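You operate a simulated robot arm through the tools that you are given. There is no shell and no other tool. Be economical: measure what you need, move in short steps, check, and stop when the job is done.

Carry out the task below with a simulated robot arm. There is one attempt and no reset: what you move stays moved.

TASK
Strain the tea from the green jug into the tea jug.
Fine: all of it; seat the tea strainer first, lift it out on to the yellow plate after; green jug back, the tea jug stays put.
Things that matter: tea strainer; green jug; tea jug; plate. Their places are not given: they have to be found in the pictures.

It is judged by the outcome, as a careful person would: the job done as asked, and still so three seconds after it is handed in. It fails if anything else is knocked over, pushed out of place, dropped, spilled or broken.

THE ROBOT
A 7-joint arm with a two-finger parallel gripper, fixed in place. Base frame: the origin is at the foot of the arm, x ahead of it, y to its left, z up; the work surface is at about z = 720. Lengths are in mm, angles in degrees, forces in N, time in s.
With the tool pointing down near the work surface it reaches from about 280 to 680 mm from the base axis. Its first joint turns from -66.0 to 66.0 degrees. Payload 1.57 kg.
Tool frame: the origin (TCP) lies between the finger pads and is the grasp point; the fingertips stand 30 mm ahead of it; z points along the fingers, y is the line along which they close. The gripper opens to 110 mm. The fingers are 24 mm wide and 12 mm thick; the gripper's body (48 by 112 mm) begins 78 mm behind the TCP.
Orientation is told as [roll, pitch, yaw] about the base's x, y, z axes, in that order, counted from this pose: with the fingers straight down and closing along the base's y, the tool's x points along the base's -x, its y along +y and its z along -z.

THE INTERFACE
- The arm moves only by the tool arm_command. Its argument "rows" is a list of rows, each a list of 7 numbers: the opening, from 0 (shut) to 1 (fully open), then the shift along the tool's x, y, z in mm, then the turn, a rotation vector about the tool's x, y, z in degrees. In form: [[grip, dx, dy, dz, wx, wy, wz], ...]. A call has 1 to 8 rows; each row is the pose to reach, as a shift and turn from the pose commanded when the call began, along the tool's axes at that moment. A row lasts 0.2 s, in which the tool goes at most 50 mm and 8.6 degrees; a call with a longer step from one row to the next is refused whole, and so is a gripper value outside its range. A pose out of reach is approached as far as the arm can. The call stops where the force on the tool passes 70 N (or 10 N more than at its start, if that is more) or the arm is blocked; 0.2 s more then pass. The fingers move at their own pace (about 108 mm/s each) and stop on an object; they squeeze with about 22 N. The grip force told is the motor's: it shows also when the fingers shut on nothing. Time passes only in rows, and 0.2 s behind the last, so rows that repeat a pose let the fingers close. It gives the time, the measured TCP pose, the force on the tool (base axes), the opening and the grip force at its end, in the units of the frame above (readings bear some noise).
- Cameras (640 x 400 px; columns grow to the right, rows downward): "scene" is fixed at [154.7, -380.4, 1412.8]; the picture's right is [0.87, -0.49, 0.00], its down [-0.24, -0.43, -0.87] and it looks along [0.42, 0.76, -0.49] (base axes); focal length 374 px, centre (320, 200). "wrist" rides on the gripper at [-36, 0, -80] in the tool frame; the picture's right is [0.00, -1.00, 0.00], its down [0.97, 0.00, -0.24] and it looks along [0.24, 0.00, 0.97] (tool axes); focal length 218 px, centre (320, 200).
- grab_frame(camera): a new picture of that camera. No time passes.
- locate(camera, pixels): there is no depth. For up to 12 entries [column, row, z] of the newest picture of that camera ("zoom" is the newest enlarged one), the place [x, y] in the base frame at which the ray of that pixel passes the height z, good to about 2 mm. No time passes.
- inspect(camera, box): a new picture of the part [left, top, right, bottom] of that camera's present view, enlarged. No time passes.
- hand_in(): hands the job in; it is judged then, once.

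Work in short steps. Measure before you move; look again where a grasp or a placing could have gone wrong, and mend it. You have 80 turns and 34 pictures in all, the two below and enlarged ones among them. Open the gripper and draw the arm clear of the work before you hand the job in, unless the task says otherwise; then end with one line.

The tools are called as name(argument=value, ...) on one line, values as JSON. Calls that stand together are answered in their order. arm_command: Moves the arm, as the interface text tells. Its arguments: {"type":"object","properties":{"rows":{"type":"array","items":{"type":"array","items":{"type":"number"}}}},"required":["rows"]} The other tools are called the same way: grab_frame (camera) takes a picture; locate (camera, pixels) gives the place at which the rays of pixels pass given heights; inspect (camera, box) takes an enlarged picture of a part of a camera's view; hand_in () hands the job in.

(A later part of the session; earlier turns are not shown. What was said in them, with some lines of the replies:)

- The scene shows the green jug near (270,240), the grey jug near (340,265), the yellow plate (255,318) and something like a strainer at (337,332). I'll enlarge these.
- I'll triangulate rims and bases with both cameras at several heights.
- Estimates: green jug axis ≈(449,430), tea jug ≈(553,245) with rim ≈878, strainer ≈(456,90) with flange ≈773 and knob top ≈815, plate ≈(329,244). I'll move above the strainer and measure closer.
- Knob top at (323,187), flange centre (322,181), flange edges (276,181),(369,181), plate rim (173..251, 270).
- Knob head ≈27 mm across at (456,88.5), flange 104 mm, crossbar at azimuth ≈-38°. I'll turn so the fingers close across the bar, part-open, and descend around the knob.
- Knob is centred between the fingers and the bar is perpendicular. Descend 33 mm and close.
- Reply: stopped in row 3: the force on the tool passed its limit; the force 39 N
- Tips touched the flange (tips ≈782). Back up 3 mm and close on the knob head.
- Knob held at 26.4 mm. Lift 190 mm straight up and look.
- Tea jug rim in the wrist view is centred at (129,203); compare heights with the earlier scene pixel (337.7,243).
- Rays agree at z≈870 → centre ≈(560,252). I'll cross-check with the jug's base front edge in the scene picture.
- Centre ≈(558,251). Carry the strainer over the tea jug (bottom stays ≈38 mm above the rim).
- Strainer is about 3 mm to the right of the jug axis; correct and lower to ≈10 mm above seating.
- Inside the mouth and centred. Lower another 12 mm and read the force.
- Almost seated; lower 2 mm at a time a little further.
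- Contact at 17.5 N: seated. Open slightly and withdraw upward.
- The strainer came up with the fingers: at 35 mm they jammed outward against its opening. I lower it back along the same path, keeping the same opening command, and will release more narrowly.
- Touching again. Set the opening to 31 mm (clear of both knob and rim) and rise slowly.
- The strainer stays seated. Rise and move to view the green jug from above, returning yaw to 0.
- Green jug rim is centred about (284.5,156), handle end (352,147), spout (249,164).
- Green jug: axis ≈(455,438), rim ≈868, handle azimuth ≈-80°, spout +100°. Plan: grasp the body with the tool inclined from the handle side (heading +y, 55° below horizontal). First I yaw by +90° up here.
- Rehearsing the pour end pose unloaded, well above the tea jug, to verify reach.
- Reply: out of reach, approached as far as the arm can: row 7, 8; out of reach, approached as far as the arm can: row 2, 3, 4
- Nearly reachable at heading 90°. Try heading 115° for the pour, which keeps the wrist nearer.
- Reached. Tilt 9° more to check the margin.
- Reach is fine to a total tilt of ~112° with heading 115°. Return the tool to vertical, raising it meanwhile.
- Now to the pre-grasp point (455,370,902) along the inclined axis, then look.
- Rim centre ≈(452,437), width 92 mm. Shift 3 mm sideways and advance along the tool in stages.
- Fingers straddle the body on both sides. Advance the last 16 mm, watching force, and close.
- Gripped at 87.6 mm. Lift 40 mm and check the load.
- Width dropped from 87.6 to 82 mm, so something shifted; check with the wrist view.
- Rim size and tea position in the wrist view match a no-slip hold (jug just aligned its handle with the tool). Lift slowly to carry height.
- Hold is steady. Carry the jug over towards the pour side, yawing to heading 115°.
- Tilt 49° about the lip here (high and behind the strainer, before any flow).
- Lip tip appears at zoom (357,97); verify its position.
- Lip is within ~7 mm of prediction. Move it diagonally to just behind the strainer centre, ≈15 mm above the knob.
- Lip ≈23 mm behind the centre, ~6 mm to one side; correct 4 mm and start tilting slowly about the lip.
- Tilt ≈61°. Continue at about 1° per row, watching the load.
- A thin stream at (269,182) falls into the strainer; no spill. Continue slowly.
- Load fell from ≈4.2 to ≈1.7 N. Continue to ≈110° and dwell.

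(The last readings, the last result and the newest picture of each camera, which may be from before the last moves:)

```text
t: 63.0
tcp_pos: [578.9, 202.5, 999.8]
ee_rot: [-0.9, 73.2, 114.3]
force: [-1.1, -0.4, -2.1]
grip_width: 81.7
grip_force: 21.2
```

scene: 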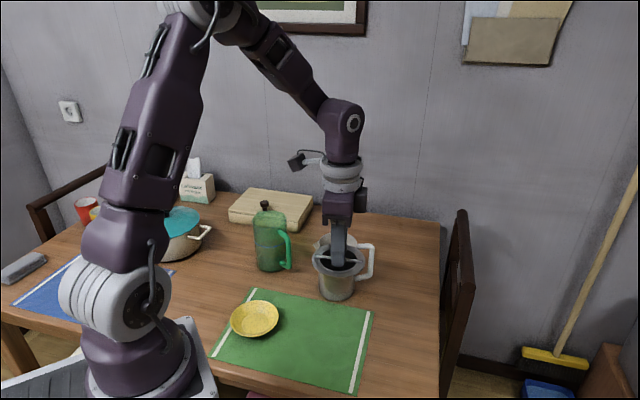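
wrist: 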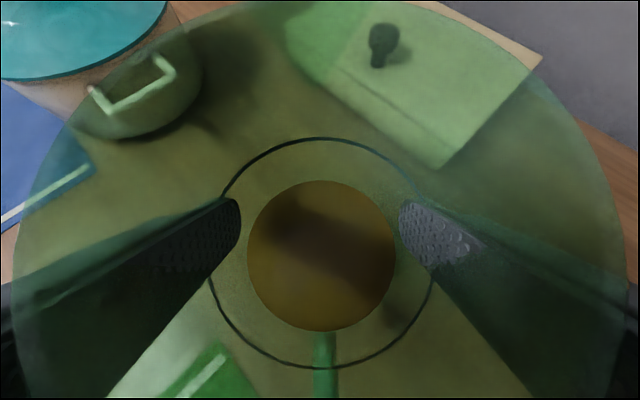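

Emptied (load ≈1.5 N). Tilt back about the lip, keeping it over the strainer.

arm_command(rows=[[0.5, 0, 0, 0, 0, 0, 0], [0.5, -2, 0, 11.6, 0, -8, 0], [0.5, -5.5, 0, 22.8, 0, -16, 0], [0.5, -10.6, 0, 33.4, 0, -24, 0], [0.5, -17.2, 0, 43.3, 0, -32, 0], [0.5, -25, 0, 52.1, 0, -40, 0], [0.5, -34, 0, 59.7, 0, -48, 0], [0.5, -43.9, 0, 66, 0, -56, 0]])

```text
t: 64.8
tcp_pos: [602.3, 158.6, 938.1]
ee_rot: [-0.4, 17.0, 115.2]
force: [0.2, 0.4, -1.2]
grip_width: 81.4
grip_force: 22.5
```

Raise and back away, then bring the jug upright.

arm_command(rows=[[0.5, 15, 0, -20, 0, 0, 0], [0.5, 38, 0, -48, 0, 0, 0], [0.5, 62, 0, -78, 0, 0, 0], [0.5, 85, 0, -107, 0, 0, 0], [0.5, 107, 0, -134, 0, 0, 0], [0.5, 107, 0, -134, 0, 0, 0]])

arm_command(rows=[[0.5, -2, 0, 11.6, 0, -8, 0], [0.5, -5.5, 0, 22.8, 0, -16, 0], [0.5, -10.6, 0, 33.4, 0, -24, 0], [0.5, -17.2, 0, 43.3, 0, -32, 0], [0.5, -25, 0, 52.1, 0, -40, 0], [0.5, -34, 0, 59.7, 0, -48, 0], [0.5, -38.8, 0, 63, 0, -52, 0], [0.5, -38.8, 0, 63, 0, -52, 0]])

```text
t: 66.2
tcp_pos: [627.3, 99.6, 1099.1]
ee_rot: [-0.3, 17.3, 115.1]
force: [-0.2, 0.6, -1.5]
grip_width: 81.7
grip_force: 22.0
```

```text
t: 68.0
tcp_pos: [619.0, 119.6, 1027.9]
ee_rot: [-0.3, -34.8, 115.4]
force: [-0.2, -0.2, -0.7]
grip_width: 81.5
grip_force: 22.0
```

Carry the empty jug back over its place, yawing so that its handle regains its original direction.

arm_command(rows=[[0.5, -15, 1, 10, 1.3, 0, 1.9], [0.5, -49, 3, 35, 2.6, 0, 3.8], [0.5, -87, 5, 61, 4, 0, 5.7], [0.5, -125, 7, 87, 5.3, 0, 7.5], [0.5, -162, 9, 114, 6.6, 0, 9.4], [0.5, -200, 11, 140, 8, 0, 11.3], [0.5, -237, 13, 166, 9.3, 0, 13.2], [0.5, -269, 15, 189, 10.6, 0, 15.1]])

arm_command(rows=[[0.5, 0, 0, 0, 0, 0, 0]])

```text
t: 69.8
tcp_pos: [464.9, 409.1, 1024.9]
ee_rot: [-0.4, -34.9, 96.9]
force: [-0.2, 0.0, -2.1]
grip_width: 81.3
grip_force: 22.1
```

```text
t: 70.2
tcp_pos: [466.4, 409.2, 1026.0]
ee_rot: [-0.3, -34.9, 97.0]
force: [-0.5, 0.0, -1.4]
grip_width: 81.4
grip_force: 22.1
```

arm_command(rows=[[0.5, -20.1, 10.1, 14.1, 0, 0, 0], [0.5, 0, 10.1, 42.8, 0, 0, 0], [0.5, 22.9, 10.1, 75.5, 0, 0, 0], [0.5, 45.9, 10.1, 108.3, 0, 0, 0], [0.5, 66, 10.1, 137, 0, 0, 0], [0.5, 83.2, 10.1, 161.5, 0, 0, 0], [0.5, 91.8, 10.1, 173.8, 0, 0, 0], [0.5, 91.8, 10.1, 173.8, 0, 0, 0]])

```text
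t: 72.0
tcp_pos: [455.2, 431.4, 830.0]
ee_rot: [-0.4, -34.9, 96.9]
force: [0.3, 0.0, -1.9]
grip_width: 81.4
grip_force: 22.2
```

Lower the last ≈15 mm gently.

arm_command(rows=[[0.5, 3, 1.5, 4.2, 0, 0, 0], [0.5, 6, 1.5, 8.5, 0, 0, 0], [0.5, 8, 1.5, 11.5, 0, 0, 0], [0.5, 8, 1.5, 11.5, 0, 0, 0]])

arm_command(rows=[[0.5, 0.6, 0, 0.8, 0, 0, 0], [0.5, 1.2, 0, 1.6, 0, 0, 0], [0.5, 1.2, 0, 1.6, 0, 0, 0]])

```text
t: 73.0
tcp_pos: [452.3, 432.7, 817.1]
ee_rot: [-0.5, -35.0, 97.0]
force: [0.1, -2.2, 14.5]
grip_width: 81.5
grip_force: 22.4
```

```text
t: 73.8
tcp_pos: [452.9, 433.3, 814.7]
ee_rot: [-0.5, -35.0, 96.9]
force: [1.0, 2.7, 17.0]
grip_width: 81.4
grip_force: 22.5
```

On the table (≈17 N). Open.

arm_command(rows=[[0.8, 0, 0, 0, 0, 0, 0], [1, 0, 0, 0, 0, 0, 0], [1, 0, 0, 0, 0, 0, 0], [1, 0, 0, 0, 0, 0, 0]])

```text
t: 74.8
tcp_pos: [452.0, 432.6, 812.8]
ee_rot: [-0.4, -35.0, 97.1]
force: [-0.3, -0.5, -0.3]
grip_width: 110.0
grip_force: 0.2
```

Withdraw along the tool axis, slowly at first.

arm_command(rows=[[1, 0, 0, -10, 0, 0, 0], [1, 0, 0, -25, 0, 0, 0], [1, 0, 0, -50, 0, 0, 0], [1, 0, 0, -80, 0, 0, 0], [1, 0, 0, -115, 0, 0, 0], [1, -20, 0, -150, 0, 0, 0], [1, -45, 0, -190, 0, 0, 0], [1, -70, 0, -225, 0, 0, 0]])

grab_frame(camera="wrist")

```text
t: 76.6
tcp_pos: [460.3, 360.2, 1040.3]
ee_rot: [-0.5, -34.9, 96.9]
force: [-1.0, 0.4, 0.8]
grip_width: 110.1
grip_force: 0.0
```

```text
1 pictures are left
```

wrist: 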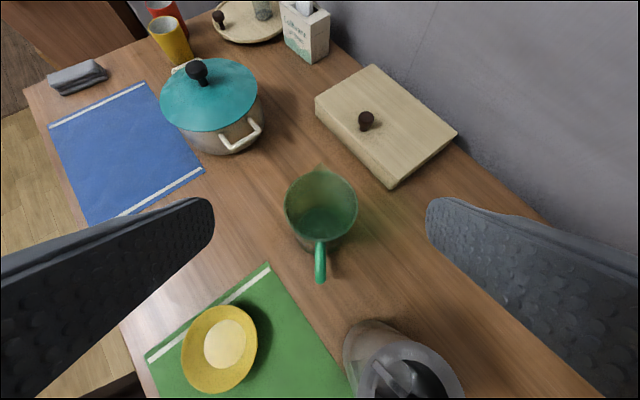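

The green jug stands empty at its place. Locate plate and check strainer/jug positions from this picture.

locate(camera="wrist", pixels=[[219, 349, 742], [219, 349, 735], [225, 345, 724], [182, 350, 742], [257, 348, 742], [222, 307, 742], [214, 393, 742], [321, 204, 868], [321, 278, 850], [403, 378, 906], [418, 390, 872]])

```text
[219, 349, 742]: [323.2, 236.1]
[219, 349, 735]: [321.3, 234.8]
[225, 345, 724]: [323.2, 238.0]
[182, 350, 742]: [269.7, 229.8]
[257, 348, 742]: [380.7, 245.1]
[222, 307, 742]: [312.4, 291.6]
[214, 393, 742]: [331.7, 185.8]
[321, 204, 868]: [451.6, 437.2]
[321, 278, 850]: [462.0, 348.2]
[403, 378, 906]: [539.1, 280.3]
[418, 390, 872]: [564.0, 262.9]
```

Plate centre ≈(325,239); green jug back at (452,437). Now bring the tool vertical and return toward the strainer.

arm_command(rows=[[1, 8, -6, -11, 0, 7, 0], [1, 16, -13, -22, 0, 14, 0], [1, 25, -20, -33, 0, 21, 0], [1, 33, -26, -43, 0, 28, 0], [1, 41, -32, -53, 0, 35, 0], [1, 41, -32, -53, 0, 35, 0]])

arm_command(rows=[[1, 0, 0, 0, 0, 0, 8.5], [1, 0, 0, 0, 0, 0, 17], [1, 0, 0, 0, 0, 0, 25.5], [1, 0, 0, 0, 0, 0, 34], [1, 0, 0, 0, 0, 0, 42.5], [1, 0, 0, 0, 0, 0, 51], [1, 0, 0, 0, 0, 0, 59.5], [1, 0, 0, 0, 0, 0, 68]])

arm_command(rows=[[1, 0, 0, 0, 0, 0, 8.5], [1, 0, 0, 0, 0, 0, 17], [1, 0, 0, 0, 0, 0, 25.5], [1, 0, 0, 0, 0, 0, 34], [1, 0, 0, 0, 0, 0, 42.5], [1, 0, 0, 0, 0, 0, 51], [1, 0, 0, 0, 0, 0, 59.5], [1, 0, 0, 0, 0, 0, 67]])

```text
t: 78.0
tcp_pos: [498.9, 300.9, 1060.0]
ee_rot: [-0.2, 0.2, 96.8]
force: [-0.5, 0.2, -0.1]
grip_width: 109.9
grip_force: 0.1
```

```text
t: 79.8
tcp_pos: [498.9, 302.4, 1059.2]
ee_rot: [-0.2, -0.3, 28.5]
force: [0.0, 0.3, 0.0]
grip_width: 110.1
grip_force: 0.1
```

```text
t: 81.6
tcp_pos: [498.9, 302.1, 1060.1]
ee_rot: [0.2, -0.3, -38.4]
force: [0.5, 0.0, 0.9]
grip_width: 109.7
grip_force: 0.2
```

Over the strainer, part-open to 60 mm, and down until the tips straddle the knob.

arm_command(rows=[[0.55, -38, -2, 0, 0, 0, 0], [0.55, -76.5, -3.7, 0, 0, 0, 0], [0.55, -76.5, -3.7, 40, 0, 0, 0], [0.55, -76.5, -3.7, 80, 0, 0, 0], [0.55, -76.5, -3.7, 110, 0, 0, 0], [0.55, -76.5, -3.7, 135, 0, 0, 0], [0.55, -76.5, -3.7, 150, 0, 0, 0], [0.55, -76.5, -3.7, 150, 0, 0, 0]])

```text
t: 83.4
tcp_pos: [556.9, 251.2, 909.1]
ee_rot: [0.2, -0.3, -38.2]
force: [0.2, 0.3, -0.2]
grip_width: 60.5
grip_force: 0.0
```

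At 909 with no contact; close on the knob.

arm_command(rows=[[0.35, 0, 0, 1.5, 0, 0, 0], [0.2, 0, 0, 1.5, 0, 0, 0], [0, 0, 0, 1.5, 0, 0, 0], [0, 0, 0, 1.5, 0, 0, 0]])

```text
t: 84.4
tcp_pos: [558.5, 250.7, 909.4]
ee_rot: [0.2, -0.2, -38.2]
force: [1.6, -0.2, -0.2]
grip_width: 25.9
grip_force: 22.1
```

Knob held (25.9 mm). Lift straight out, slowly, and let it drip for a moment over the jug.

arm_command(rows=[[0, 0, 0, -8, 0, 0, 0], [0, 0, 0, -20, 0, 0, 0], [0, 0, 0, -35, 0, 0, 0], [0, 0, 0, -50, 0, 0, 0], [0, 0, 0, -60, 0, 0, 0], [0, 0, 0, -60, 0, 0, 0], [0, 0, 0, -60, 0, 0, 0], [0, 0, 0, -60, 0, 0, 0]])

arm_command(rows=[[0, 0, 0, 0, 0, 0, 0], [0, 0, 0, 0, 0, 0, 0], [0, 0, 0, 0, 0, 0, 0], [0, 0, 0, 0, 0, 0, 0], [0, 0, 0, -15, 0, 0, 0], [0, 0, 0, -30, 0, 0, 0], [0, 0, 0, -45, 0, 0, 0], [0, 0, 0, -55, 0, 0, 0]])

```text
t: 86.2
tcp_pos: [557.8, 249.9, 969.4]
ee_rot: [0.3, -0.4, -38.2]
force: [-0.4, -0.1, 0.6]
grip_width: 25.6
grip_force: 21.9
```

```text
t: 88.0
tcp_pos: [556.7, 249.9, 1022.6]
ee_rot: [0.2, -0.2, -38.4]
force: [0.0, -0.4, -0.2]
grip_width: 25.9
grip_force: 21.8
```

Carry it over the plate.

arm_command(rows=[[0, 12, -10, 0, 0, 0, 0], [0, 38, -33, 0, 0, 0, 0], [0, 66, -57, 0, 0, 0, 0], [0, 94, -81, 0, 0, 0, 0], [0, 122, -105, 0, 0, 0, 0], [0, 150, -129, 0, 0, 0, 0], [0, 170, -146, 0, 0, 0, 0], [0, 176, -151.6, 0, 0, 0, 0]])

arm_command(rows=[[0, 0, 0, 0, 0, 0, 0]])

```text
t: 89.8
tcp_pos: [325.8, 240.8, 1020.9]
ee_rot: [0.2, -0.3, -38.4]
force: [-0.1, 0.3, -1.3]
grip_width: 25.8
grip_force: 21.8
```

```text
t: 90.2
tcp_pos: [324.7, 240.6, 1021.7]
ee_rot: [0.3, -0.3, -38.2]
force: [-0.6, -0.4, -0.3]
grip_width: 25.8
grip_force: 22.0
```

arm_command(rows=[[0, 0, 0, 20, 0, 0, 0], [0, 0, 0, 55, 0, 0, 0], [0, 0, 0, 90, 0, 0, 0], [0, 0, 0, 120, 0, 0, 0], [0, 0, 0, 145, 0, 0, 0], [0, 0, 0, 165, 0, 0, 0], [0, 0, 0, 180, 0, 0, 0], [0, 0, 0, 180, 0, 0, 0]])

inspect(camera="scene", box=[205, 255, 325, 345])

```text
t: 92.0
tcp_pos: [326.0, 241.0, 842.0]
ee_rot: [0.2, -0.3, -38.2]
force: [0.0, -0.7, -0.3]
grip_width: 25.9
grip_force: 22.5
```

```text
4.44 times, centred on (265, 300) of scene
```

zoom: 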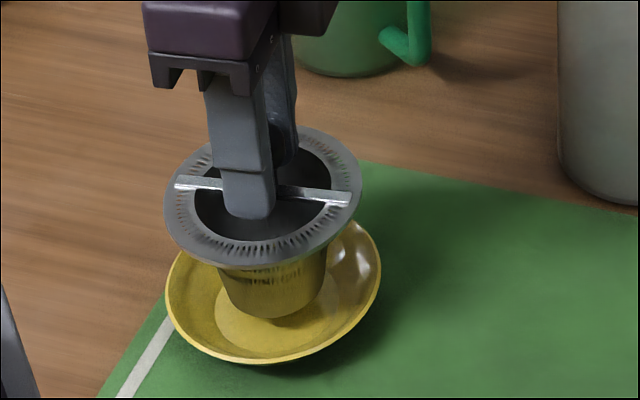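

Strainer bottom sits over the plate's well, ~2 mm right. Correct and lower to contact.

arm_command(rows=[[0, 2, 0, 4, 0, 0, 0], [0, 2, 0, 8, 0, 0, 0], [0, 2, 0, 11, 0, 0, 0], [0, 2, 0, 13, 0, 0, 0], [0, 2, 0, 13, 0, 0, 0]])

arm_command(rows=[[0, 0, 0, 1, 0, 0, 0], [0, 0, 0, 2, 0, 0, 0], [0, 0, 0, 2, 0, 0, 0]])

```text
t: 93.2
tcp_pos: [323.4, 240.8, 828.4]
ee_rot: [0.2, -0.3, -38.2]
force: [0.9, 0.2, -1.1]
grip_width: 25.8
grip_force: 21.6
```

```text
t: 94.0
tcp_pos: [324.8, 242.9, 826.2]
ee_rot: [0.2, -0.4, -38.2]
force: [0.2, 0.0, -0.3]
grip_width: 25.8
grip_force: 22.2
```

arm_command(rows=[[0, 0, 0, 1, 0, 0, 0], [0, 0, 0, 2, 0, 0, 0], [0, 0, 0, 2, 0, 0, 0]])

```text
t: 94.8
tcp_pos: [323.9, 242.8, 823.8]
ee_rot: [0.2, -0.4, -38.1]
force: [-1.4, 0.0, -1.3]
grip_width: 25.9
grip_force: 22.0
```

arm_command(rows=[[0, 0, 0, 1, 0, 0, 0], [0, 0, 0, 2, 0, 0, 0], [0, 0, 0, 2, 0, 0, 0]])

```text
t: 95.6
tcp_pos: [324.3, 242.5, 823.9]
ee_rot: [0.3, -0.4, -38.3]
force: [2.4, -2.3, 33.2]
grip_width: 25.9
grip_force: 21.6
```

Contact. Ease 1 mm, open slightly (31 mm), rise clear of the knob.

arm_command(rows=[[0, 0, 0, -1, 0, 0, 0], [0.28, 0, 0, -1, 0, 0, 0], [0.28, 0, 0, -1, 0, 0, 0], [0.28, 0, 0, -5, 0, 0, 0], [0.28, 0, 0, -10, 0, 0, 0], [0.28, 0, 0, -18, 0, 0, 0], [0.28, 0, 0, -26, 0, 0, 0], [0.28, 0, 0, -34, 0, 0, 0]])

```text
t: 97.4
tcp_pos: [324.6, 242.3, 857.4]
ee_rot: [0.2, -0.3, -38.2]
force: [-0.6, 1.1, 0.3]
grip_width: 30.8
grip_force: 0.0
```

Fingers moved freely to 30.8 mm. Rise well clear, then open.

arm_command(rows=[[0.28, 0, 0, -30, 0, 0, 0], [0.4, 0, 0, -70, 0, 0, 0], [1, 0, 0, -115, 0, 0, 0], [1, 0, 0, -160, 0, 0, 0], [1, 0, 0, -205, 0, 0, 0], [1, 0, 0, -250, 0, 0, 0], [1, 0, 0, -250, 0, 0, 0]])

```text
t: 99.0
tcp_pos: [324.0, 242.1, 1106.2]
ee_rot: [0.2, -0.2, -38.3]
force: [0.8, 0.8, -0.3]
grip_width: 110.1
grip_force: 0.0
```

The fingers opened to the full 110 mm, so nothing is stuck to them, and the arm is clear. Handing in.

hand_in()

```text
The job is handed in.
```

I strained the tea from the green jug into the tea jug, put the strainer on the yellow plate and the green jug back in its place; the tea jug was not moved on purpose, and I had no pictures left to check the end state. At the first seating the strainer came back up jammed on the fingers, so I lowered it again and re-seated it before pouring.
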